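You operate a simulated robot arm through the tools that you are given. There is no shell and no other tool. Be economical: measure what you need, move in short steps, check, and stop when the job is done.

The job below is to be done with a simulated two-armed robot. You get a single attempt, and the scene is never put back.

TASK
Set the filler for tall cans and clamp the rail out.
Fine: Raise the heads, turn the black wheel to tall. Free the rail by the knob marked grip and leave that at tight; the flow, foam and cold knobs and the numbered levers stay. Where these are worked on the way, their far stop is far enough and under half their travel is too little: knob marked grip.

It is judged by the outcome, as a careful person would: the job done as asked, and still so three seconds after it is handed in. It fails if anything else is knocked over, pushed out of place, dropped, spilled or broken.

THE ROBOT
Two 7-joint arms with fingered hands on one trunk, on a base that drives. Base frame: it is fixed to the floor where the robot stands at the start and does not move with it; the origin is under the middle of the robot, x ahead of it, y to its left, z up. Units: m, rad, N and s.
The left shoulder is at the start at [0.07, 0.149, 1.335], the right one opposite. With the tool pointing down near the work surface each hand reaches from about 0.1 to 0.72 m from the robot's upright axis, wherever it stands, measured 20 degrees to its own side. Places, roughly: black wheel with yellow pointer [0.5, -0.4, 0.8]; blue handle marked rinser [0.6, -0.3, 0.8]; filler heads [1.1, 0.3, 1.2]; knob marked cold [0.6, -0.2, 0.8]; knob marked flow [0.7, 0, 0.8]; knob marked foam [0.7, -0.1, 0.8]; knob marked grip [0.7, -0.2, 1]; lever marked four [0.8, 0.2, 1.4]; lever marked one [0.9, 0.5, 1.4]; lever marked three [0.9, 0.3, 1.4]; lever marked two [0.9, 0.4, 1.4]; lever with white ball [0.8, 0, 1.3]; rail with black handle [0.8, -0.2, 1]. Payload 3.6 kg a hand.
Tool frame (each hand has its own): the origin (TCP) lies between the finger pads and is the grasp point; the fingertips stand 0.025 m ahead of it; z points along the fingers, y is the line along which they close. The gripper opens to 0.088 m. The gripper's body begins 0.029 m behind the TCP. The gripper is a hand of 4 fingers: y runs from the thumb to the fingers, the wrist lies at [-0.013, -0.097, -0.162] in the tool frame.
Orientation is that of the tool frame in the base frame, as a unit quaternion [x, y, z, w]. With the fingers straight down and the wrist toward the robot, the tool's x, y and z point along [0, 1, 0], [1, 0, 0] and [0, 0, -1] of the base frame.

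THE INTERFACE
- The arms move only by the tool arm_command. It takes "left_series", "right_series" or both (then of equal length, played together; a hand with none holds still); each is text: rows parted by semicolons, each of 6 numbers parted by spaces: the shift along the tool's x, y, z in m, then the turn, a rotation vector about the tool's x, y, z in rad. In form: dx dy dz wx wy wz; .... A call has 1 to 10 rows; each row shifts and turns the commanded pose from where the row before left it, along the tool's axes as they then stand. Rows are played at 5 a second. More than 0.05 m and 0.15 rad between two rows, and nothing of the call is played. Where a pose cannot be reached the arm comes as near as it can. A force on the tool above 90 N (or 10 N above the force at the start of the call, whichever is more), or a blocked arm, ends the call early, and 0.2 s more pass. In this call time passes only in rows, and 0.2 s behind the last. The reply holds the time, the measured pose of the TCP, the force on the tool along the base axes, the opening and the grip force, in the units named above and with some noise, with the torque about the TCP (base axes, N m) and any sound that the robot's microphone picked up, and new pictures: "views" is both (left out), scene, wrist or none (wrist: the cameras of the hands that moved).
- Cameras (640 x 400 px; columns grow to the right, rows downward): "scene" is now at [0.1265, -0.062, 1.5837]; the picture's right is [-0.46, -0.89, 0.00], its down [-0.40, 0.21, -0.89] and it looks along [0.79, -0.41, -0.45] (base axes); focal length 255 px, centre (320, 200). "left" rides on the left gripper at [-0.064, -0.083, -0.098] in its tool frame; the picture's right is [-0.62, -0.37, 0.69], its down [0.71, -0.63, 0.30] and it looks along [0.32, 0.68, 0.65] (tool axes); focal length 265 px, centre (320, 200). "right" rides on the right gripper at [0.064, -0.083, -0.098] in its tool frame; the picture's right is [-0.62, 0.37, -0.69], its down [-0.71, -0.63, 0.30] and it looks along [-0.32, 0.68, 0.65] (tool axes); focal length 265 px, centre (320, 200). There is no depth. A picture from a camera that has moved, and an enlarged one, comes with that camera's place and axes in the base frame and with its lens. The place of the scene camera against the robot may be out by one fixed shift of up to 0.025 m in any direction.
- lift_body(by): slides the trunk up (or, below 0, down) by that many m; the arms and the scene camera ride with it, the base frame stays. It gives what a move gives, with no picture.
- drive_base(legs): drives the robot by 1 to 6 legs, each [ahead, left, turn to the left] in m, m and rad, along the robot's own axes; the way and the turn of a leg run together, so that a leg with both is an arc; at most 1.5 m and 3.142 rad a leg. The arms and the cameras ride along, it lands a little off, and it stops where it bumps. It gives what a move gives, and a new picture of the scene camera.
- finger_targets(index, middle, ring, thumb_bend, thumb_turn, hand): sets how far each is bent, from 0 (flat) to 100 (curled in); at 30 the hand is open as for a grip, at 70 the pads meet at the TCP. One left out holds its place. A second passes; each finger stops where it meets its share of the squeeze, and holds until it gets a number again. It is the only way to open and close the hand. It gives what a move gives, with no picture; readings hold the bend of each and the force on the fingers (four entries, about 0 where the hand has none), thumb and palm. thumb_turn goes from beside the hand (0) to across from the fingers (100), as for a grip.
- turn_head(pan, tilt): turns the head with the scene camera to pan (to the left, within 1.501 rad either way) and tilt (down, from -0.506 to 1.204), counted from straight ahead of the robot. It gives what a move gives, and a new picture of the scene camera.
- inspect(camera, box): a new picture of the part [left, top, right, bottom] of that camera's present view, enlarged. It takes no simulated time.
- sign_off(): hands the job in; it is judged then, once.

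Work in short steps. Places have to be worked out from the pictures, the camera data and where the tool is seen: move nearer, look again, correct. Check each grasp and each placing, and mend what went wrong. You have 120 turns and 260 pictures in all, those below and enlarged ones among them. Open the grippers and draw the arms clear of the work before you hand the job in, unless the task says otherwise; then end with one line.

The tools are called after "Request:" as a command line: name --argument value ..., lists and objects as JSON in quotes. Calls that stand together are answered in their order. arm_command: Moves the arms, as the interface text tells. Its arguments: {"type":"object","properties":{"left_series":{"type":"string"},"right_series":{"type":"string"},"views":{"type":"string","enum":["both","scene","wrist","none"]}},"required":[]} The other tools are called the same way: lift_body (by) slides the trunk up or down; finger_targets (index, middle, ring, thumb_bend, thumb_turn, hand) moves the fingers one by one; drive_base (legs) drives the base; turn_head (pan, tilt) turns the head that bears the scene camera; inspect (camera, box) takes an enlarged picture of a part of a camera's view; sign_off () hands the job in.

At the start:

```text
clock: 0.0
left_ee_pos: [0.4717, 0.0322, 1.4843]
left_ee_rot: [0.707, 0.707, 0.0, 0.0]
left_contact_force: [-0.2, -0.1, -0.5]
left_torque: [-0.02, 0.0, 0.0]
left_gripper_width: 0.0877
left_grip_force: 0.1
left_shape: jaw
left_bend: [30.0, 30.0, 30.0, 30.0, 98.0]
left_finger forces: [0.1, 0.0, 0.0, 0.1, 0.0, 0.0]
right_ee_pos: [0.3972, -0.3302, 1.4949]
right_ee_rot: [0.707, 0.707, -0.001, 0.0]
right_contact_force: [-0.7, 0.3, 0.2]
right_torque: [0.03, 0.02, -0.01]
right_gripper_width: 0.0877
right_grip_force: 0.1
right_shape: jaw
right_bend: [30.0, 30.0, 30.0, 30.0, 98.0]
right_finger forces: [0.0, 0.1, 0.0, 0.0, 0.0, 0.1]
trunk travel left (down, up): [-0.825, 0.115]
robot x, y, heading: [-0.0021, 0.0003, -0.002]
head pan, tilt: [-0.473, 0.471]
```

scene: 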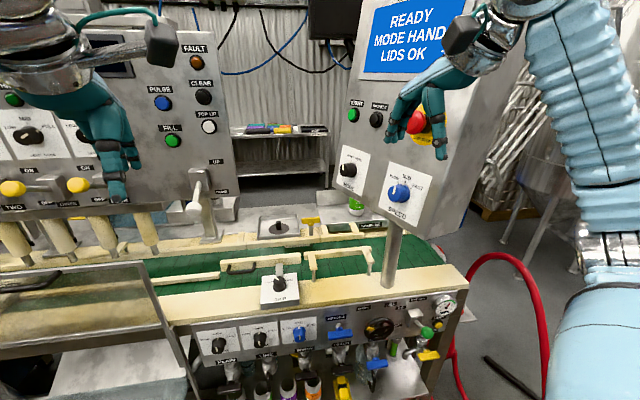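
right: 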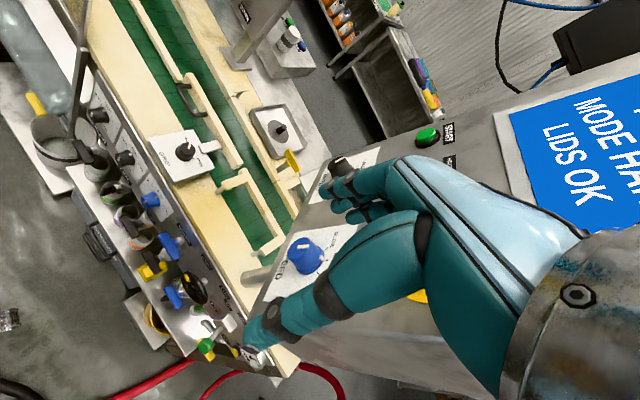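
left: 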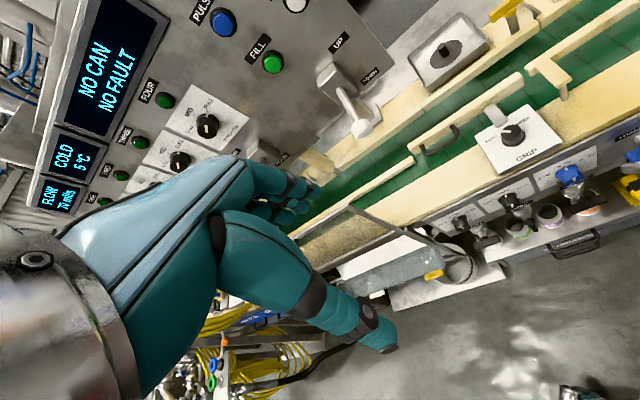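

I start by enlarging the parts that matter: grip knob and rail, the lever with white ball, and the wheel.

Request:
inspect --camera "scene" --box '[140, 200, 460, 400]'

Request:
inspect --camera "scene" --box '[130, 130, 290, 270]'

Request:
inspect --camera "scene" --box '[320, 290, 480, 390]'

Request:
inspect --camera "left" --box '[300, 0, 600, 190]'

```text
2.00 times, centred on (300, 300) of scene
camera zoom: at [0.1265, -0.062, 1.5837], right [-0.46, -0.89, 0.0], down [-0.4, 0.21, -0.89], along [0.79, -0.41, -0.45], focal length 510 px, centre (360, 0)
```

zoom: 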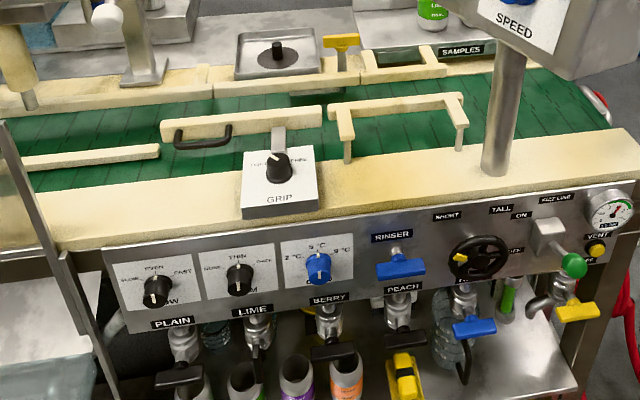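

```text
2.86 times, centred on (210, 200) of scene
camera zoom: at [0.1265, -0.062, 1.5837], right [-0.46, -0.89, 0.0], down [-0.4, 0.21, -0.89], along [0.79, -0.41, -0.45], focal length 729 px, centre (634, 200)
```

zoom: 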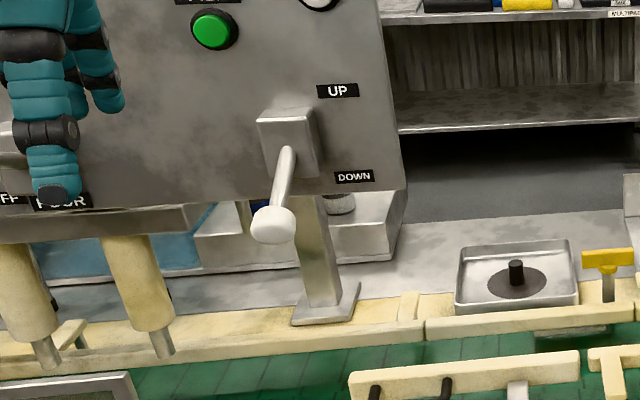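

```text
4.00 times, centred on (400, 340) of scene
camera zoom: at [0.1265, -0.062, 1.5837], right [-0.46, -0.89, 0.0], down [-0.4, 0.21, -0.89], along [0.79, -0.41, -0.45], focal length 1020 px, centre (0, -360)
```

zoom: 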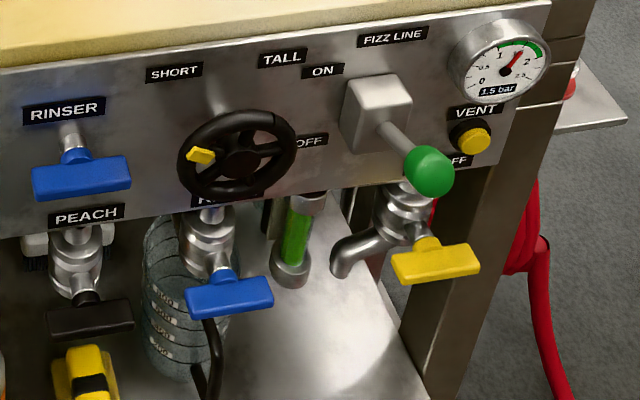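

```text
2.11 times, centred on (450, 95) of left
camera zoom: at [0.389, -0.0315, 1.5837], right [-0.37, -0.62, -0.69], down [-0.63, 0.71, -0.3], along [0.68, 0.32, -0.65], focal length 559 px, centre (46, 421)
```

zoom: 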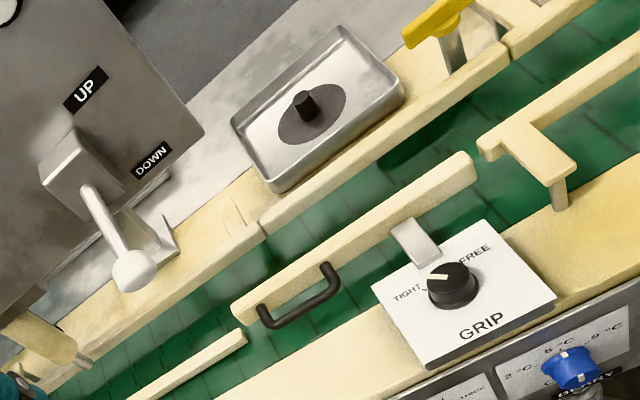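

The machine front is turned about 0.4 rad clockwise from my frame. I turn the base to face it square-on, since both hands hang clear.

Request:
drive_base --legs '[[0, 0, -0.42]]'

Request:
turn_head --pan 0.0 --tilt 0.75

```text
clock: 1.6
left_ee_pos: [0.4475, -0.1584, 1.484]
left_ee_rot: [0.839, 0.544, -0.002, 0.001]
left_contact_force: [-1.0, 0.2, -0.4]
left_torque: [-0.01, 0.02, -0.01]
left_gripper_width: 0.0875
left_grip_force: 0.0
left_shape: jaw
left_bend: [30.0, 30.0, 30.0, 30.0, 98.0]
left_finger forces: [0.1, 0.0, 0.0, 0.0, 0.0, 0.0]
right_ee_pos: [0.2307, -0.4588, 1.4953]
right_ee_rot: [0.84, 0.543, -0.001, 0.001]
right_contact_force: [0.3, 0.5, 1.1]
right_torque: [-0.02, 0.03, 0.0]
right_gripper_width: 0.0877
right_grip_force: 0.0
right_shape: jaw
right_bend: [30.0, 30.0, 30.0, 30.0, 98.0]
right_finger forces: [0.0, 0.1, 0.0, 0.0, 0.0, 0.0]
trunk travel left (down, up): [-0.825, 0.115]
robot x, y, heading: [0.0036, 0.0017, -0.425]
head pan, tilt: [-0.473, 0.471]
camera scene: at [0.1007, -0.1074, 1.584], right [-0.78, -0.62, 0.0], down [-0.28, 0.35, -0.89], along [0.55, -0.7, -0.45], focal length 255 px, centre (320, 200)
```

scene: 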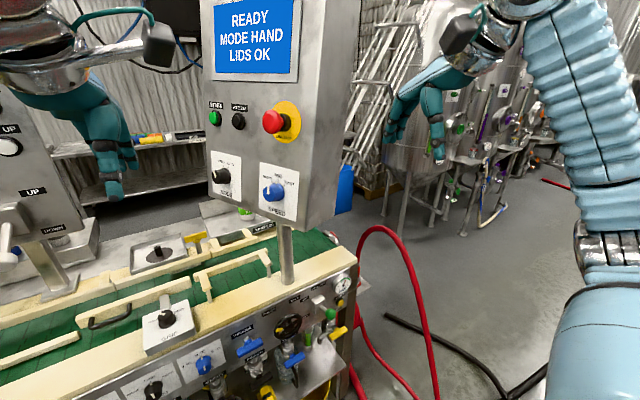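

```text
clock: 2.6
left_ee_pos: [0.4441, -0.1636, 1.4841]
left_ee_rot: [0.839, 0.544, 0.0, 0.0]
left_contact_force: [-0.1, -0.3, 0.0]
left_torque: [-0.02, -0.03, 0.01]
left_gripper_width: 0.0876
left_grip_force: 0.1
left_shape: jaw
left_bend: [30.0, 30.0, 30.0, 30.0, 98.0]
left_finger forces: [0.0, 0.1, 0.0, 0.1, 0.0, 0.0]
right_ee_pos: [0.2264, -0.465, 1.4937]
right_ee_rot: [0.839, 0.544, 0.0, 0.0]
right_contact_force: [0.7, 0.0, 0.1]
right_torque: [0.01, 0.01, 0.02]
right_gripper_width: 0.0875
right_grip_force: 0.1
right_shape: jaw
right_bend: [30.0, 30.0, 30.0, 30.0, 98.0]
right_finger forces: [0.1, 0.0, 0.1, 0.1, 0.1, 0.1]
trunk travel left (down, up): [-0.825, 0.115]
robot x, y, heading: [0.0002, 0.0011, -0.427]
head pan, tilt: [0.0, 0.75]
camera scene: at [0.1156, -0.0761, 1.5592], right [-0.41, -0.91, 0.0], down [-0.62, 0.28, -0.73], along [0.67, -0.3, -0.68], focal length 255 px, centre (320, 200)
```

scene: 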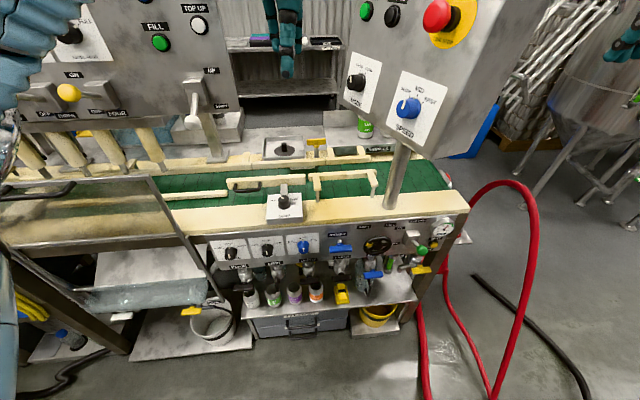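

The bench edge works out at heading about -0.29, so I turn back slightly to be square, then take closer looks.

Request:
drive_base --legs '[[0, 0, 0.135]]'

Request:
turn_head --pan 0.0 --tilt 0.6

Request:
inspect --camera "scene" --box '[160, 60, 320, 220]'

Request:
inspect --camera "scene" --box '[260, 160, 480, 300]'

Request:
inspect --camera "left" --box '[320, 0, 640, 200]'

Request:
inspect --camera "right" --box '[0, 0, 640, 400]'

```text
clock: 3.6
left_ee_pos: [0.4586, -0.1054, 1.4859]
left_ee_rot: [0.801, 0.599, 0.002, 0.0]
left_contact_force: [0.7, -0.5, -0.6]
left_torque: [0.02, -0.01, -0.03]
left_gripper_width: 0.0875
left_grip_force: 0.0
left_shape: jaw
left_bend: [30.0, 30.0, 30.0, 30.0, 98.0]
left_finger forces: [0.0, 0.0, 0.0, 0.0, 0.0, 0.0]
right_ee_pos: [0.2839, -0.4337, 1.4935]
right_ee_rot: [0.801, 0.599, 0.002, 0.0]
right_contact_force: [-0.8, 0.2, 0.1]
right_torque: [0.02, -0.02, 0.04]
right_gripper_width: 0.0879
right_grip_force: 0.0
right_shape: jaw
right_bend: [30.0, 30.0, 30.0, 30.0, 98.0]
right_finger forces: [0.0, 0.0, 0.1, 0.1, 0.0, 0.0]
trunk travel left (down, up): [-0.825, 0.115]
robot x, y, heading: [-0.0005, -0.0004, -0.286]
head pan, tilt: [0.0, 0.75]
camera scene: at [0.1187, -0.0619, 1.5595], right [-0.28, -0.96, 0.0], down [-0.65, 0.19, -0.73], along [0.7, -0.21, -0.68], focal length 255 px, centre (320, 200)
```

scene: 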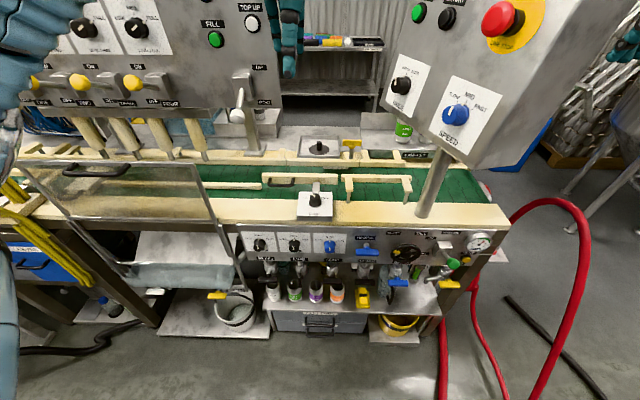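

```text
clock: 4.3
left_ee_pos: [0.4606, -0.1049, 1.4855]
left_ee_rot: [0.801, 0.599, 0.001, 0.0]
left_contact_force: [-0.3, -0.7, -0.9]
left_torque: [0.01, -0.03, 0.01]
left_gripper_width: 0.0877
left_grip_force: 0.0
left_shape: jaw
left_bend: [30.0, 30.0, 30.0, 30.0, 98.0]
left_finger forces: [0.0, 0.0, 0.1, 0.1, 0.0, 0.0]
right_ee_pos: [0.286, -0.431, 1.4938]
right_ee_rot: [0.801, 0.599, 0.002, 0.001]
right_contact_force: [-0.8, 0.2, 0.1]
right_torque: [0.0, 0.0, -0.02]
right_gripper_width: 0.0877
right_grip_force: 0.1
right_shape: jaw
right_bend: [30.0, 30.0, 30.0, 30.0, 98.0]
right_finger forces: [0.1, 0.0, 0.0, 0.0, 0.0, 0.1]
trunk travel left (down, up): [-0.825, 0.115]
robot x, y, heading: [0.003, -0.0029, -0.285]
head pan, tilt: [0.0, 0.6]
camera scene: at [0.1257, -0.0617, 1.5722], right [-0.28, -0.96, 0.0], down [-0.54, 0.16, -0.83], along [0.79, -0.23, -0.56], focal length 255 px, centre (320, 200)
```

scene: 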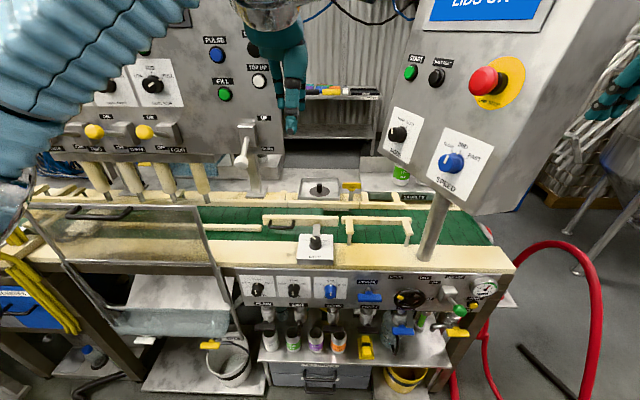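

```text
2.50 times, centred on (240, 140) of scene
camera zoom: at [0.1257, -0.0617, 1.5722], right [-0.28, -0.96, 0.0], down [-0.54, 0.16, -0.83], along [0.79, -0.23, -0.56], focal length 638 px, centre (520, 350)
```

zoom: 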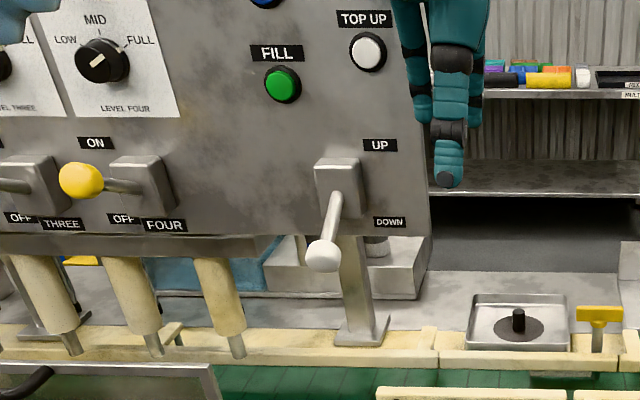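

```text
2.86 times, centred on (370, 230) of scene
camera zoom: at [0.1257, -0.0617, 1.5722], right [-0.28, -0.96, 0.0], down [-0.54, 0.16, -0.83], along [0.79, -0.23, -0.56], focal length 729 px, centre (177, 114)
```

zoom: 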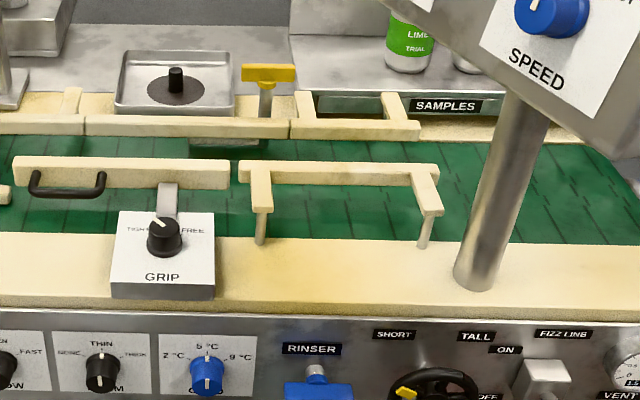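

```text
2.00 times, centred on (480, 100) of left
camera zoom: at [0.3619, -0.1422, 1.5842], right [-0.53, -0.49, -0.69], down [-0.4, 0.86, -0.3], along [0.75, 0.12, -0.65], focal length 531 px, centre (0, 400)
```

zoom: 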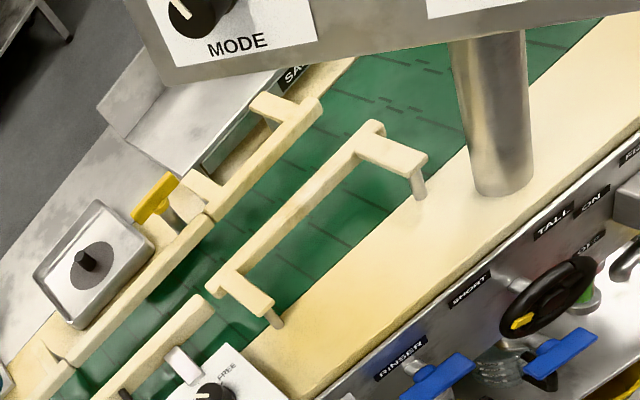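

```text
1.00 times, centred on (320, 200) of right
camera zoom: at [0.223, -0.3448, 1.5932], right [0.18, -0.7, 0.69], down [-0.81, -0.51, -0.31], along [0.57, -0.5, -0.65], focal length 265 px, centre (320, 200)
```

zoom: 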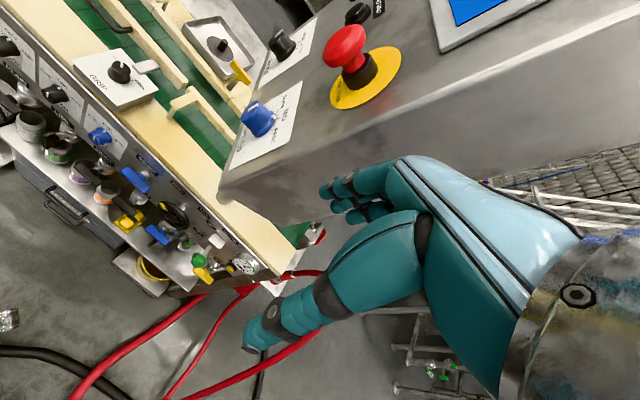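

Labels are readable: lever is DOWN, the wheel pointer is at SHORT, GRIP is at TIGHT. I judge the white ball at about 0.70 ahead, 0.18 left, z 1.30 (robot frame). First I turn the left hand to point forward while sliding left.

Request:
arm_command --left_series "0.015 0 0 -0.15 0 0;0.015 0 0 -0.15 0 0;0.015 0 0 -0.15 0 0;0.015 0 0 -0.15 0 0;0.015 0 0 -0.15 0 0;0.015 0 0 -0.15 0 0;0.015 0 0 -0.15 0 0;0.015 0 0 -0.15 0 0;0.015 0 0 -0.15 0 0;0.015 0 0 -0.15 0 0" --views "both"

```text
clock: 6.5
left_ee_pos: [0.5058, 0.0407, 1.4838]
left_ee_rot: [0.586, 0.438, 0.409, 0.546]
left_contact_force: [-0.8, 0.8, 0.6]
left_torque: [-0.04, 0.02, 0.02]
left_gripper_width: 0.0875
left_grip_force: 0.1
left_shape: jaw
left_bend: [30.0, 30.0, 30.0, 30.0, 98.0]
left_finger forces: [0.0, 0.0, 0.1, 0.0, 0.0, 0.0]
right_ee_pos: [0.2894, -0.4287, 1.4945]
right_ee_rot: [0.801, 0.599, 0.001, 0.0]
right_contact_force: [0.8, -0.6, 0.0]
right_torque: [-0.03, -0.01, 0.0]
right_gripper_width: 0.0878
right_grip_force: 0.0
right_shape: jaw
right_bend: [30.0, 30.0, 30.0, 30.0, 98.0]
right_finger forces: [0.0, 0.1, 0.0, 0.0, 0.0, 0.0]
trunk travel left (down, up): [-0.825, 0.115]
robot x, y, heading: [-0.0005, -0.0006, -0.287]
head pan, tilt: [0.0, 0.6]
camera scene: at [0.1294, -0.0594, 1.5719], right [-0.28, -0.96, 0.0], down [-0.54, 0.16, -0.82], along [0.79, -0.23, -0.57], focal length 255 px, centre (320, 200)
camera left: at [0.3894, 0.0093, 1.409], right [0.46, -0.78, -0.42], down [0.45, 0.61, -0.65], along [0.76, 0.11, 0.64], focal length 265 px, centre (320, 200)
```

scene: 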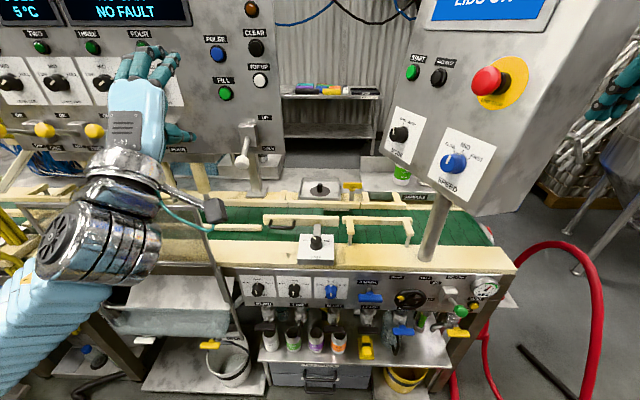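
left: 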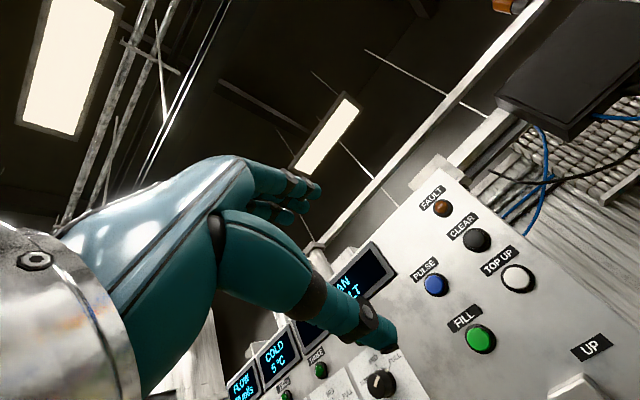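

Left hand now points forward with the thumb below. I lower it to ball height and advance part of the way, then look.

Request:
arm_command --left_series "0 -0.036 0 0 0 0;0 -0.036 0 0 0 0;0 -0.036 0 0 0 0;0 -0.036 0 0 0 0;0 -0.036 0 0 0 0;0 0 0.02 0 0 0;0 0 0.02 0 0 0;0 0 0.02 0 0 0;0 0 0.02 0 0 0;0 0 0.02 0 0 0" --views "both"

```text
clock: 8.7
left_ee_pos: [0.6046, 0.0095, 1.2985]
left_ee_rot: [0.586, 0.439, 0.408, 0.545]
left_contact_force: [0.0, -0.1, 0.3]
left_torque: [0.02, -0.02, -0.01]
left_gripper_width: 0.0877
left_grip_force: 0.1
left_shape: jaw
left_bend: [30.0, 30.0, 30.0, 30.0, 98.0]
left_finger forces: [0.1, 0.0, 0.0, 0.0, 0.0, 0.0]
left hand out of reach, approached as far as the arm can: row 1, 2
right_ee_pos: [0.2907, -0.4317, 1.4941]
right_ee_rot: [0.801, 0.599, 0.0, -0.002]
right_contact_force: [-0.5, -0.3, -0.5]
right_torque: [0.02, 0.02, -0.02]
right_gripper_width: 0.0877
right_grip_force: 0.0
right_shape: jaw
right_bend: [30.0, 30.0, 30.0, 30.0, 98.0]
right_finger forces: [0.0, 0.0, 0.1, 0.0, 0.1, 0.0]
trunk travel left (down, up): [-0.825, 0.115]
robot x, y, heading: [-0.0008, 0.0011, -0.282]
head pan, tilt: [0.0, 0.6]
camera scene: at [0.1303, -0.0609, 1.5717], right [-0.28, -0.96, 0.0], down [-0.54, 0.16, -0.82], along [0.79, -0.23, -0.57], focal length 255 px, centre (320, 200)
camera left: at [0.4863, -0.0217, 1.2222], right [0.46, -0.78, -0.42], down [0.45, 0.61, -0.65], along [0.76, 0.11, 0.63], focal length 265 px, centre (320, 200)
```

scene: 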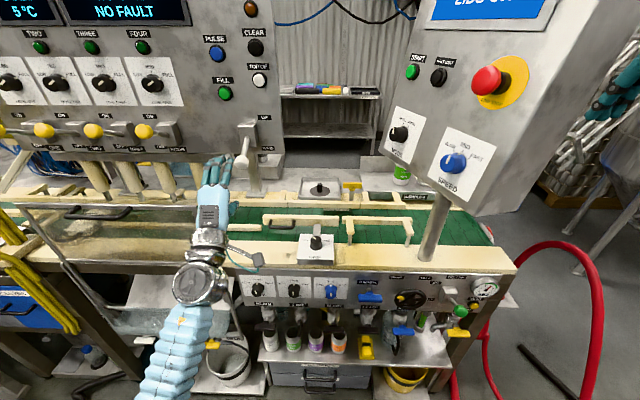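
left: 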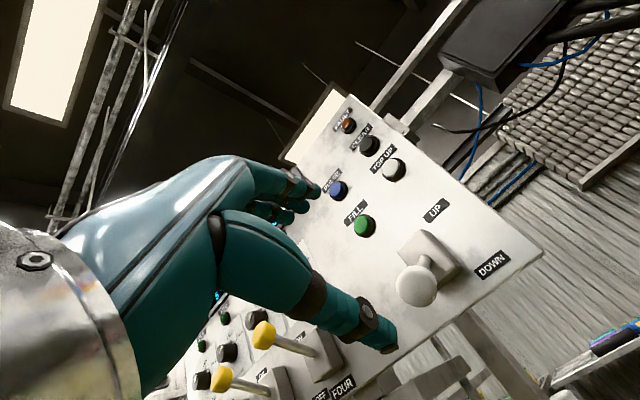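

Triangulated, the ball is at about 0.72 ahead, 0.197 left, z 1.287; TCP is at 0.577, 0.182, 1.298. I shift left 15 mm and advance 0.10, then look again.

Request:
arm_command --left_series "0.015 0 0.02 0 0 0;0 0 0.02 0 0 0;0 0 0.02 0 0 0;0 0 0.02 0 0 0;0 0 0.02 0 0 0" --views "both"

Request:
inspect --camera "scene" --box '[180, 100, 300, 220]'

```text
clock: 9.9
left_ee_pos: [0.7055, -0.0014, 1.29]
left_ee_rot: [0.586, 0.439, 0.408, 0.545]
left_contact_force: [0.3, -1.1, -0.8]
left_torque: [0.01, -0.02, 0.0]
left_gripper_width: 0.0877
left_grip_force: 0.0
left_shape: jaw
left_bend: [30.0, 30.0, 30.0, 30.0, 98.0]
left_finger forces: [0.0, 0.0, 0.0, 0.0, 0.0, 0.0]
right_ee_pos: [0.2906, -0.4293, 1.4929]
right_ee_rot: [0.801, 0.599, -0.001, -0.001]
right_contact_force: [-0.3, 0.6, 0.4]
right_torque: [-0.02, 0.02, 0.0]
right_gripper_width: 0.0877
right_grip_force: 0.0
right_shape: jaw
right_bend: [30.0, 30.0, 30.0, 30.0, 98.0]
right_finger forces: [0.0, 0.0, 0.0, 0.0, 0.0, 0.0]
trunk travel left (down, up): [-0.825, 0.115]
robot x, y, heading: [-0.0009, -0.0008, -0.285]
head pan, tilt: [0.0, 0.6]
camera scene: at [0.1311, -0.06, 1.5717], right [-0.28, -0.96, 0.0], down [-0.54, 0.16, -0.82], along [0.79, -0.23, -0.57], focal length 255 px, centre (320, 200)
camera left: at [0.587, -0.0339, 1.2151], right [0.46, -0.78, -0.42], down [0.45, 0.61, -0.65], along [0.77, 0.11, 0.63], focal length 265 px, centre (320, 200)
```

scene: 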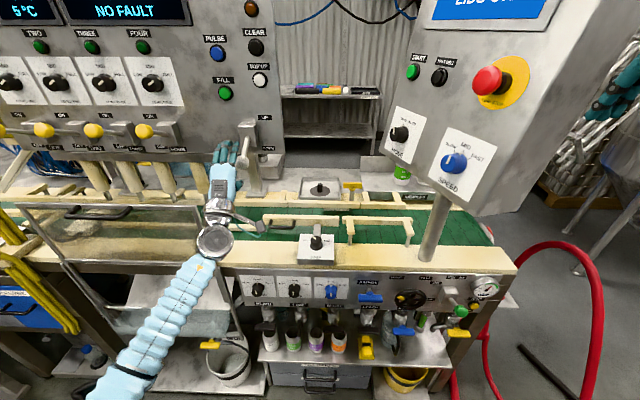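
left: 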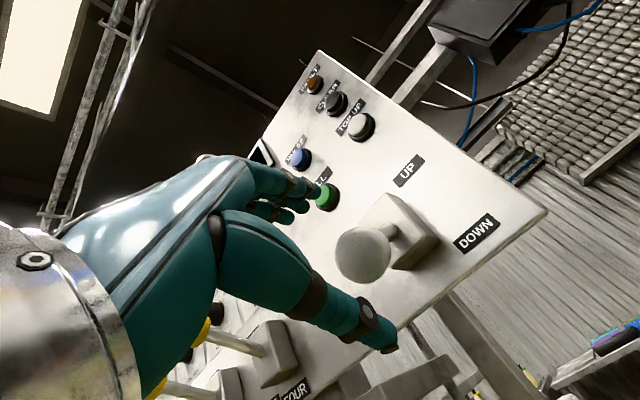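

```text
3.33 times, centred on (240, 160) of scene
camera zoom: at [0.1311, -0.06, 1.5717], right [-0.28, -0.96, 0.0], down [-0.54, 0.16, -0.82], along [0.79, -0.23, -0.57], focal length 850 px, centre (587, 333)
```

zoom: 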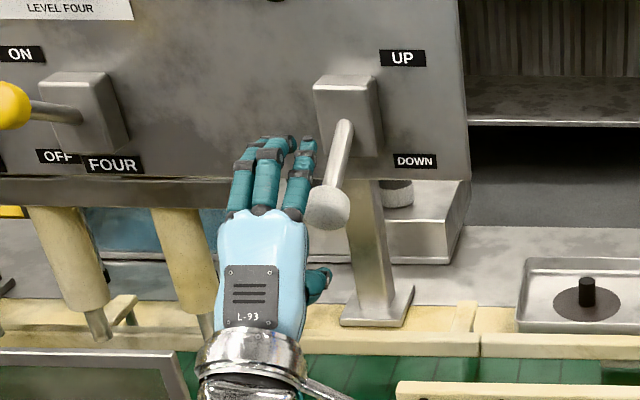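

Two wrist views put the ball 0.039 m ahead of the TCP and within a few mm sideways; the scene view hints it is slightly more to the right. I advance 0.035 with a 5 mm shift right.

Request:
arm_command --left_series "-0.005 0 0.012 0 0 0;0 0 0.012 0 0 0;0 0 0.012 0 0 0" --views "both"

Request:
inspect --camera "scene" --box '[180, 100, 300, 220]'

```text
clock: 10.7
left_ee_pos: [0.7362, -0.0181, 1.2886]
left_ee_rot: [0.586, 0.439, 0.409, 0.545]
left_contact_force: [-0.6, -0.8, -0.2]
left_torque: [0.02, 0.05, -0.01]
left_gripper_width: 0.0877
left_grip_force: 0.1
left_shape: jaw
left_bend: [30.0, 30.0, 30.0, 30.0, 98.0]
left_finger forces: [0.0, 0.1, 0.0, 0.1, 0.1, 0.0]
right_ee_pos: [0.2882, -0.4294, 1.4945]
right_ee_rot: [0.801, 0.599, 0.001, 0.0]
right_contact_force: [0.7, 0.6, 0.1]
right_torque: [0.0, 0.02, 0.0]
right_gripper_width: 0.0877
right_grip_force: 0.2
right_shape: jaw
right_bend: [30.0, 30.0, 30.0, 30.0, 98.0]
right_finger forces: [0.0, 0.0, 0.0, 0.0, 0.0, 0.1]
trunk travel left (down, up): [-0.825, 0.115]
robot x, y, heading: [-0.0023, 0.0006, -0.287]
head pan, tilt: [0.0, 0.6]
camera scene: at [0.129, -0.0602, 1.5719], right [-0.28, -0.96, 0.0], down [-0.54, 0.16, -0.82], along [0.79, -0.23, -0.57], focal length 255 px, centre (320, 200)
camera left: at [0.6181, -0.0497, 1.2136], right [0.46, -0.78, -0.42], down [0.45, 0.61, -0.65], along [0.76, 0.11, 0.64], focal length 265 px, centre (320, 200)
```

scene: 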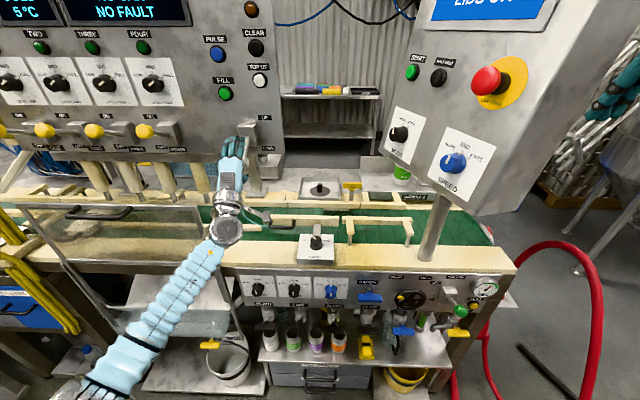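
left: 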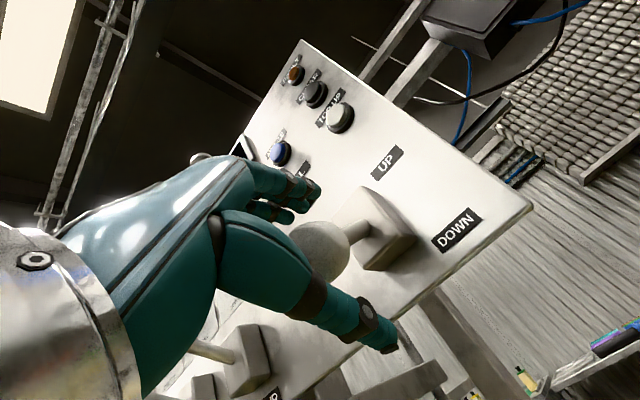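

```text
3.33 times, centred on (240, 160) of scene
camera zoom: at [0.129, -0.0602, 1.5719], right [-0.28, -0.96, 0.0], down [-0.54, 0.16, -0.82], along [0.79, -0.23, -0.57], focal length 850 px, centre (587, 333)
```

zoom: 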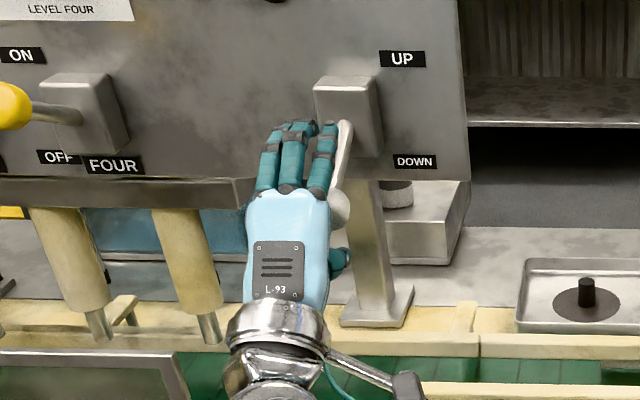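

The ball now sits at the TCP pixel between thumb and fingers. I close the left hand loosely around it.

Request:
finger_targets --hand "left" --index 54 --middle 54 --ring 54 --thumb_bend 54

Request:
inspect --camera "left" --box '[200, 130, 480, 370]'

```text
clock: 11.7
left_ee_pos: [0.7347, -0.0174, 1.2893]
left_ee_rot: [0.586, 0.439, 0.408, 0.545]
left_contact_force: [0.4, -0.4, -0.6]
left_torque: [0.01, -0.02, 0.0]
left_gripper_width: 0.0341
left_grip_force: 0.8
left_shape: fingers
left_bend: [54.0, 54.0, 54.0, 53.0, 97.0]
left_finger forces: [0.1, 0.0, 0.0, 0.0, 0.8, 0.1]
right_ee_pos: [0.2897, -0.4293, 1.4936]
right_ee_rot: [0.801, 0.599, 0.0, 0.0]
right_contact_force: [0.1, -0.4, 0.3]
right_torque: [0.0, -0.01, 0.01]
right_gripper_width: 0.0876
right_grip_force: 0.1
right_shape: jaw
right_bend: [30.0, 30.0, 30.0, 30.0, 98.0]
right_finger forces: [0.0, 0.0, 0.0, 0.0, 0.0, 0.1]
trunk travel left (down, up): [-0.825, 0.115]
robot x, y, heading: [0.0003, 0.001, -0.281]
head pan, tilt: [0.0, 0.6]
```

```text
1.67 times, centred on (340, 250) of left
camera zoom: at [0.618, -0.0494, 1.2137], right [0.46, -0.78, -0.42], down [0.45, 0.61, -0.65], along [0.76, 0.11, 0.63], focal length 442 px, centre (287, 117)
```

zoom: 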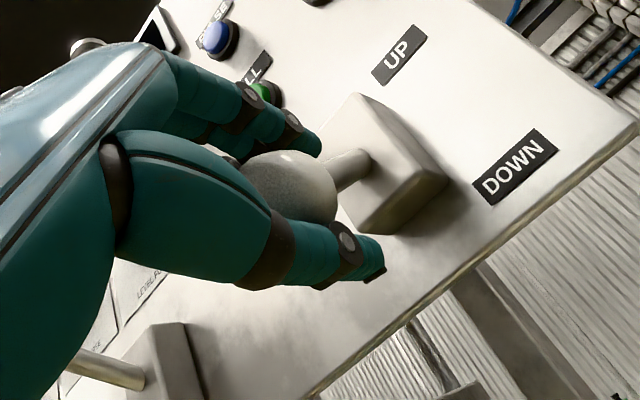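

The ball is caged with the thumb touching beneath. I raise it along a small arc in steps and watch the force.

Request:
arm_command --left_series "0 0.013 -0.006 0 0 0;0 0.013 -0.004 0 0 0;0 0.013 -0.002 0 0 0" --views "wrist"

```text
clock: 12.5
left_ee_pos: [0.7273, -0.0157, 1.3297]
left_ee_rot: [0.587, 0.438, 0.408, 0.545]
left_contact_force: [0.0, 0.2, -0.4]
left_torque: [0.01, 0.0, 0.02]
left_gripper_width: 0.0336
left_grip_force: 0.0
left_shape: fingers
left_bend: [54.0, 54.0, 54.0, 54.0, 97.0]
left_finger forces: [0.1, 0.0, 0.1, 0.1, 0.0, 0.0]
right_ee_pos: [0.2889, -0.4296, 1.4933]
right_ee_rot: [0.801, 0.599, 0.0, 0.0]
right_contact_force: [0.3, 0.8, -0.2]
right_torque: [0.0, 0.02, 0.01]
right_gripper_width: 0.0878
right_grip_force: 0.0
right_shape: jaw
right_bend: [30.0, 30.0, 30.0, 30.0, 98.0]
right_finger forces: [0.0, 0.0, 0.0, 0.0, 0.0, 0.1]
trunk travel left (down, up): [-0.825, 0.115]
robot x, y, heading: [-0.0003, -0.0005, -0.286]
head pan, tilt: [0.0, 0.6]
camera left: at [0.6093, -0.0473, 1.2541], right [0.46, -0.78, -0.42], down [0.45, 0.61, -0.65], along [0.76, 0.11, 0.64], focal length 265 px, centre (320, 200)
```

left: 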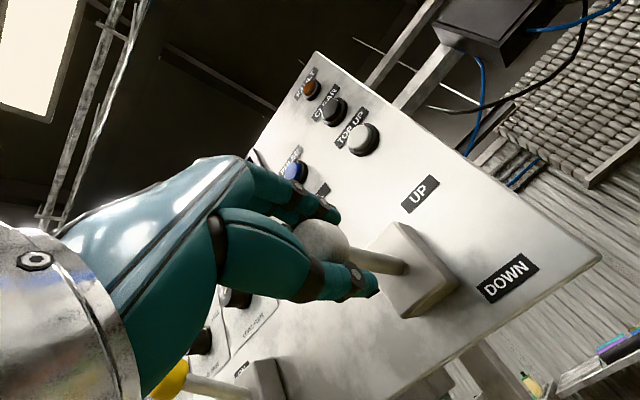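

The ball follows with no force. I keep raising.

Request:
arm_command --left_series "0 0.013 0 0 0 0;0 0.013 0.003 0 0 0;0 0.013 0.006 0 0 0" --views "both"

Request:
inspect --camera "scene" --box '[180, 80, 300, 200]'

```text
clock: 13.3
left_ee_pos: [0.7375, -0.0191, 1.3667]
left_ee_rot: [0.586, 0.439, 0.409, 0.545]
left_contact_force: [-2.4, 0.2, -2.4]
left_torque: [0.01, 0.08, 0.01]
left_gripper_width: 0.0363
left_grip_force: 1.2
left_shape: fingers
left_bend: [54.0, 54.0, 54.0, 52.0, 97.0]
left_finger forces: [0.0, 0.0, 0.0, 0.0, 3.1, 0.0]
right_ee_pos: [0.2871, -0.4298, 1.4937]
right_ee_rot: [0.8, 0.599, 0.001, 0.0]
right_contact_force: [-0.6, -0.3, -0.6]
right_torque: [0.02, -0.02, -0.01]
right_gripper_width: 0.0877
right_grip_force: 0.1
right_shape: jaw
right_bend: [30.0, 30.0, 30.0, 30.0, 98.0]
right_finger forces: [0.1, 0.0, 0.1, 0.0, 0.0, 0.1]
trunk travel left (down, up): [-0.825, 0.115]
robot x, y, heading: [0.0024, 0.0011, -0.288]
head pan, tilt: [0.0, 0.6]
camera scene: at [0.128, -0.06, 1.5719], right [-0.28, -0.96, 0.0], down [-0.54, 0.16, -0.83], along [0.79, -0.23, -0.56], focal length 255 px, centre (320, 200)
camera left: at [0.6197, -0.0504, 1.2915], right [0.46, -0.78, -0.42], down [0.45, 0.61, -0.65], along [0.76, 0.11, 0.63], focal length 265 px, centre (320, 200)
```

scene: 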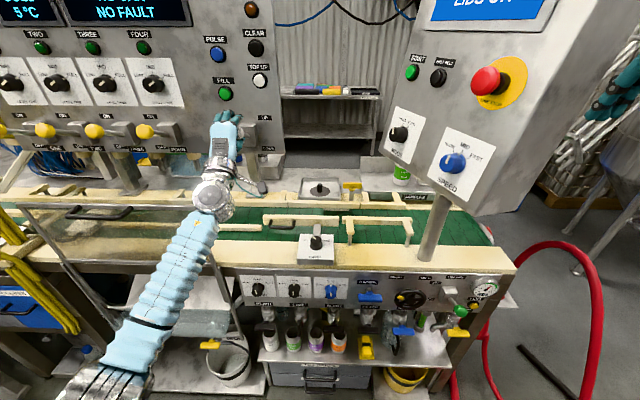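
left: 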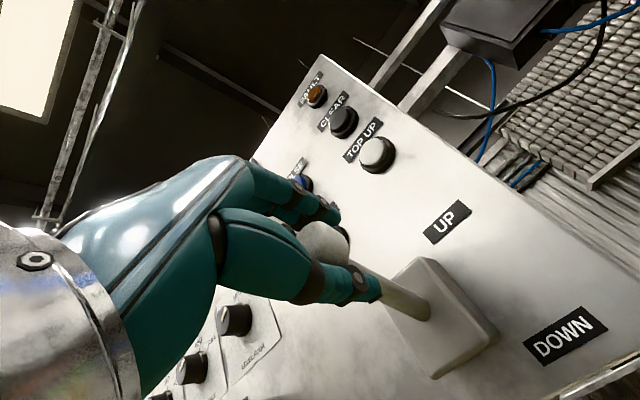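

```text
3.33 times, centred on (240, 140) of scene
camera zoom: at [0.128, -0.06, 1.5719], right [-0.28, -0.96, 0.0], down [-0.54, 0.16, -0.83], along [0.79, -0.23, -0.56], focal length 850 px, centre (587, 400)
```

zoom: 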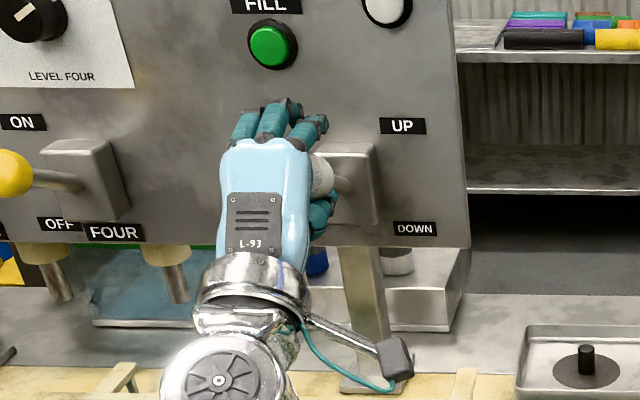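

The nozzles have risen; the lever is now past horizontal. Continue a bit further to the stop.

Request:
arm_command --left_series "0 0.011 0.006 0 0 0;0 0.010 0.007 0 0 0;0 0.009 0.008 0 0 0" --views "both"

Request:
inspect --camera "scene" --box '[180, 80, 300, 200]'

```text
clock: 14.1
left_ee_pos: [0.752, -0.0249, 1.3863]
left_ee_rot: [0.592, 0.439, 0.405, 0.541]
left_contact_force: [-58.7, 11.6, -52.7]
left_torque: [0.24, 0.9, -0.1]
left_gripper_width: 0.0617
left_grip_force: 35.0
left_shape: fingers
left_bend: [54.0, 54.0, 54.0, 43.0, 93.0]
left_finger forces: [0.0, 0.0, 0.0, 0.0, 69.9, 0.1]
right_ee_pos: [0.2792, -0.4251, 1.4963]
right_ee_rot: [0.8, 0.599, 0.003, 0.003]
right_contact_force: [0.5, -0.1, 0.2]
right_torque: [0.02, 0.01, 0.01]
right_gripper_width: 0.0879
right_grip_force: 0.1
right_shape: jaw
right_bend: [30.0, 30.0, 30.0, 30.0, 98.0]
right_finger forces: [0.1, 0.0, 0.1, 0.1, 0.0, 0.0]
trunk travel left (down, up): [-0.825, 0.115]
robot x, y, heading: [-0.0018, -0.0, -0.287]
head pan, tilt: [0.0, 0.6]
camera scene: at [0.1178, -0.056, 1.5722], right [-0.28, -0.96, 0.0], down [-0.54, 0.16, -0.83], along [0.8, -0.23, -0.56], focal length 255 px, centre (320, 200)
camera left: at [0.6329, -0.0555, 1.3129], right [0.45, -0.78, -0.43], down [0.45, 0.61, -0.65], along [0.77, 0.1, 0.63], focal length 265 px, centre (320, 200)
```

scene: 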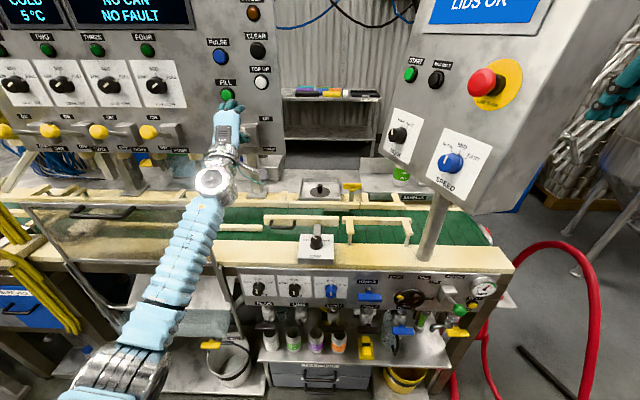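
left: 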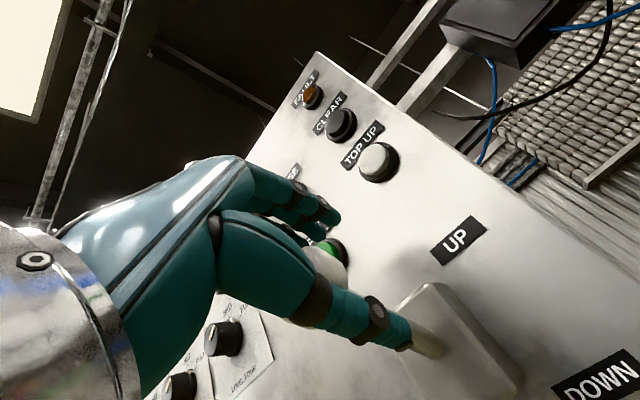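

```text
3.33 times, centred on (240, 140) of scene
camera zoom: at [0.1178, -0.056, 1.5722], right [-0.28, -0.96, 0.0], down [-0.54, 0.16, -0.83], along [0.8, -0.23, -0.56], focal length 850 px, centre (587, 400)
```

zoom: 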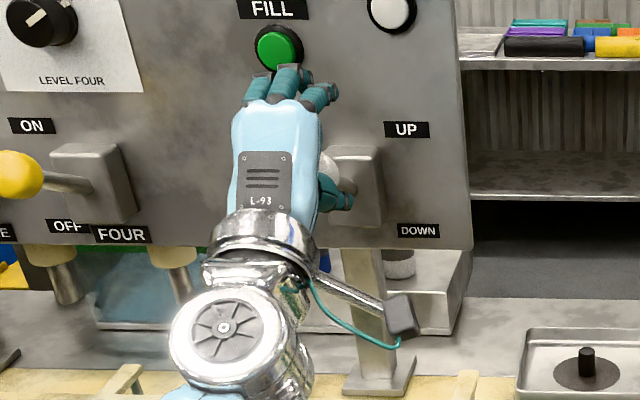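

The lever is hard against its upper stop (~80 N). I back off the push slightly, then open.

Request:
arm_command --left_series "0 -0.010 -0.008 0 0 0;0 -0.006 -0.006 0 0 0" --views "none"

Request:
finger_targets --hand "left" --index 25 --middle 25 --ring 25 --thumb_bend 25

Request:
inspect --camera "left" --box '[200, 130, 480, 370]'

```text
clock: 14.7
left_ee_pos: [0.7484, -0.0229, 1.3799]
left_ee_rot: [0.588, 0.439, 0.407, 0.544]
left_contact_force: [-10.9, -5.5, -18.9]
left_torque: [-0.16, 0.05, 0.09]
left_gripper_width: 0.0504
left_grip_force: 10.8
left_shape: fingers
left_bend: [54.0, 54.0, 54.0, 47.0, 94.0]
left_finger forces: [0.0, 0.1, 0.0, 0.0, 21.8, 0.0]
right_ee_pos: [0.291, -0.4319, 1.4932]
right_ee_rot: [0.801, 0.599, 0.001, -0.001]
right_contact_force: [0.0, -0.6, -0.9]
right_torque: [0.01, -0.02, 0.0]
right_gripper_width: 0.0877
right_grip_force: 0.0
right_shape: jaw
right_bend: [30.0, 30.0, 30.0, 30.0, 98.0]
right_finger forces: [0.2, 0.0, 0.0, 0.0, 0.0, 0.0]
trunk travel left (down, up): [-0.825, 0.115]
robot x, y, heading: [0.0005, -0.0036, -0.282]
head pan, tilt: [0.0, 0.6]
```

```text
clock: 15.7
left_ee_pos: [0.7464, -0.0208, 1.3814]
left_ee_rot: [0.586, 0.438, 0.409, 0.546]
left_contact_force: [-1.4, -2.3, -2.1]
left_torque: [-0.08, 0.03, 0.06]
left_gripper_width: 0.0962
left_grip_force: 1.6
left_shape: fingers
left_bend: [25.0, 25.0, 25.0, 23.0, 96.0]
left_finger forces: [0.1, 0.1, 0.0, 0.0, 3.1, 0.0]
right_ee_pos: [0.289, -0.4314, 1.4938]
right_ee_rot: [0.801, 0.599, 0.001, 0.0]
right_contact_force: [-0.2, -1.2, 0.8]
right_torque: [0.0, 0.01, -0.03]
right_gripper_width: 0.0877
right_grip_force: 0.1
right_shape: jaw
right_bend: [30.0, 30.0, 30.0, 30.0, 98.0]
right_finger forces: [0.0, 0.0, 0.0, 0.0, 0.1, 0.0]
trunk travel left (down, up): [-0.825, 0.115]
robot x, y, heading: [-0.0, 0.0009, -0.287]
head pan, tilt: [0.0, 0.6]
```

```text
1.67 times, centred on (340, 250) of left
camera zoom: at [0.6277, -0.0528, 1.3058], right [0.46, -0.78, -0.42], down [0.45, 0.61, -0.65], along [0.76, 0.11, 0.64], focal length 442 px, centre (287, 117)
```

zoom: 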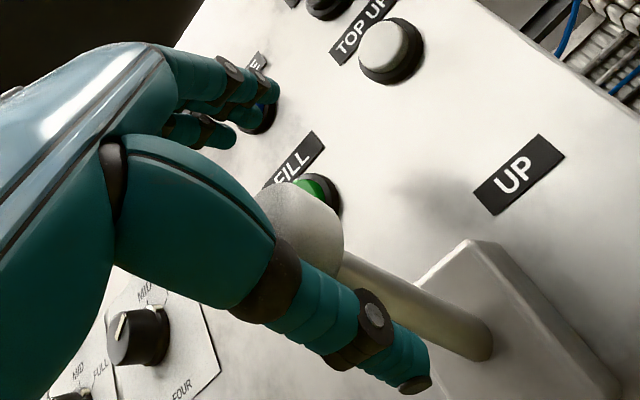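

Hand is open; the lever stands up. I lower the thumb clear of the ball, then withdraw back and see if the lever stays.

Request:
arm_command --left_series "0 -0.012 0 0 0 0;0 -0.008 -0.01 0 0 0;0 0 -0.03 0 0 0;0 0 -0.04 0 0 0;0 0 -0.04 0 0 0;0 0 -0.04 0 0 0;0.03 0 -0.03 0 0 0;0.03 0 0 0 0 0;0.03 0 0 0 0 0" --views "scene"

Request:
inspect --camera "scene" --box '[160, 60, 320, 220]'

```text
clock: 17.7
left_ee_pos: [0.5885, 0.1195, 1.3733]
left_ee_rot: [0.586, 0.439, 0.408, 0.545]
left_contact_force: [0.2, -0.1, -0.4]
left_torque: [0.02, 0.02, -0.01]
left_gripper_width: 0.0945
left_grip_force: 0.0
left_shape: fingers
left_bend: [25.0, 25.0, 25.0, 25.0, 97.0]
left_finger forces: [0.0, 0.1, 0.0, 0.1, 0.0, 0.0]
right_ee_pos: [0.2888, -0.4302, 1.494]
right_ee_rot: [0.801, 0.599, 0.001, 0.0]
right_contact_force: [-0.3, 0.0, 0.8]
right_torque: [-0.02, 0.02, 0.04]
right_gripper_width: 0.0878
right_grip_force: 0.1
right_shape: jaw
right_bend: [30.0, 30.0, 30.0, 30.0, 98.0]
right_finger forces: [0.0, 0.1, 0.0, 0.1, 0.1, 0.0]
trunk travel left (down, up): [-0.825, 0.115]
robot x, y, heading: [0.0003, 0.0002, -0.286]
head pan, tilt: [0.0, 0.6]
camera scene: at [0.129, -0.0603, 1.5719], right [-0.28, -0.96, 0.0], down [-0.54, 0.16, -0.82], along [0.79, -0.23, -0.57], focal length 255 px, centre (320, 200)
```

scene: 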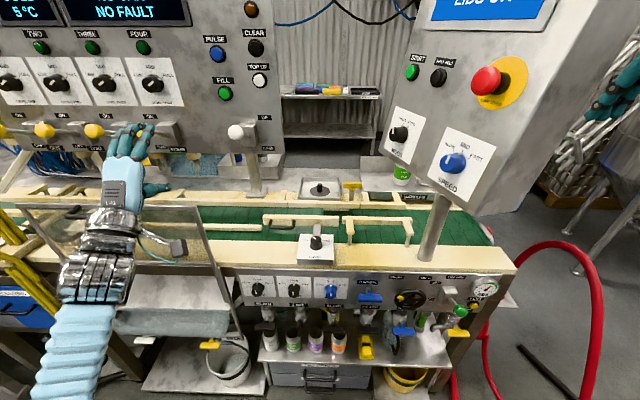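

```text
2.50 times, centred on (240, 140) of scene
camera zoom: at [0.129, -0.0603, 1.5719], right [-0.28, -0.96, 0.0], down [-0.54, 0.16, -0.82], along [0.79, -0.23, -0.57], focal length 638 px, centre (520, 350)
```

zoom: 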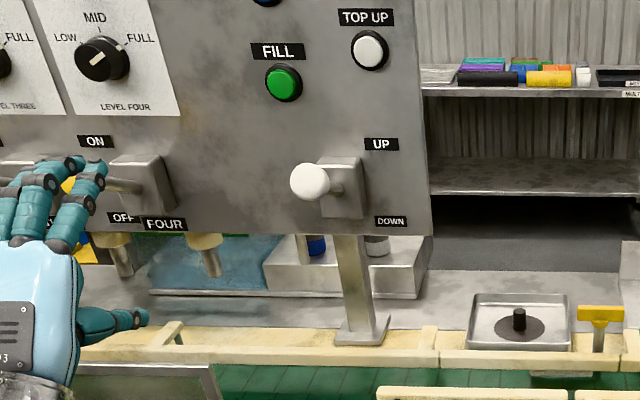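

The lever is UP and the nozzles are raised. Next I bring the right hand back and down to study the wheel from the front; I estimate the wheel at 0.61 ahead, 0.27 right, z 0.91.

Request:
arm_command --right_series "0 -0.04 0.01 0 0 0;0 -0.04 0.05 0 0 0;0 0 0.05 0 0 0;0 0 0.05 0 0 0;0 0 0.05 0 0 0;0 0 0.05 0 0 0;0 0 0.05 0 0 0;0 0 0.05 0 0 0;0 0 0.05 0 0 0;0 0 0.05 0 0 0" --left_series "0 0 -0.02 0 0 0;0 0 -0.02 0 0 0;0 0 -0.02 0 0 0;0 0 -0.02 0 0 0;0 0 0 0 0 0;0 0 0 0 0 0;0 0 0 0 0 0;0 0 0 0 0 0;0 0 0 0 0 0;0 0 0 0 0 0" --views "scene"

Request:
arm_command --right_series "0.01 0 0 -0.15 0 0;0.01 0 0 -0.15 0 0;0.01 0 0 -0.15 0 0;0.01 0 0 -0.15 0 0;0.01 0 0 -0.15 0 0" --views "wrist"

```text
refused: row 2 steps farther than a row can; nothing moved
```

```text
clock: 18.9
left_ee_pos: [0.5848, 0.1218, 1.375]
left_ee_rot: [0.585, 0.438, 0.408, 0.547]
left_contact_force: [-0.7, -0.2, 0.2]
left_torque: [0.02, -0.02, -0.04]
left_gripper_width: 0.0944
left_grip_force: 0.1
left_shape: fingers
left_bend: [25.0, 25.0, 25.0, 25.0, 97.0]
left_finger forces: [0.1, 0.0, 0.1, 0.0, 0.0, 0.0]
right_ee_pos: [0.3009, -0.3787, 1.4956]
right_ee_rot: [0.744, 0.558, 0.22, 0.293]
right_contact_force: [-0.6, 0.1, -0.1]
right_torque: [-0.03, 0.01, 0.0]
right_gripper_width: 0.0878
right_grip_force: 0.0
right_shape: jaw
right_bend: [30.0, 30.0, 30.0, 30.0, 98.0]
right_finger forces: [0.0, 0.0, 0.0, 0.1, 0.0, 0.0]
trunk travel left (down, up): [-0.825, 0.115]
robot x, y, heading: [0.0021, -0.0014, -0.287]
head pan, tilt: [0.0, 0.6]
camera right: at [0.1951, -0.2801, 1.5105], right [-0.37, -0.54, 0.76], down [-0.44, -0.61, -0.65], along [0.82, -0.58, -0.01], focal length 265 px, centre (320, 200)
```

right: 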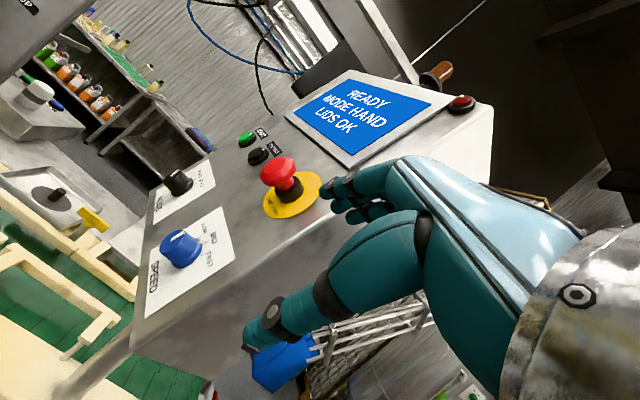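

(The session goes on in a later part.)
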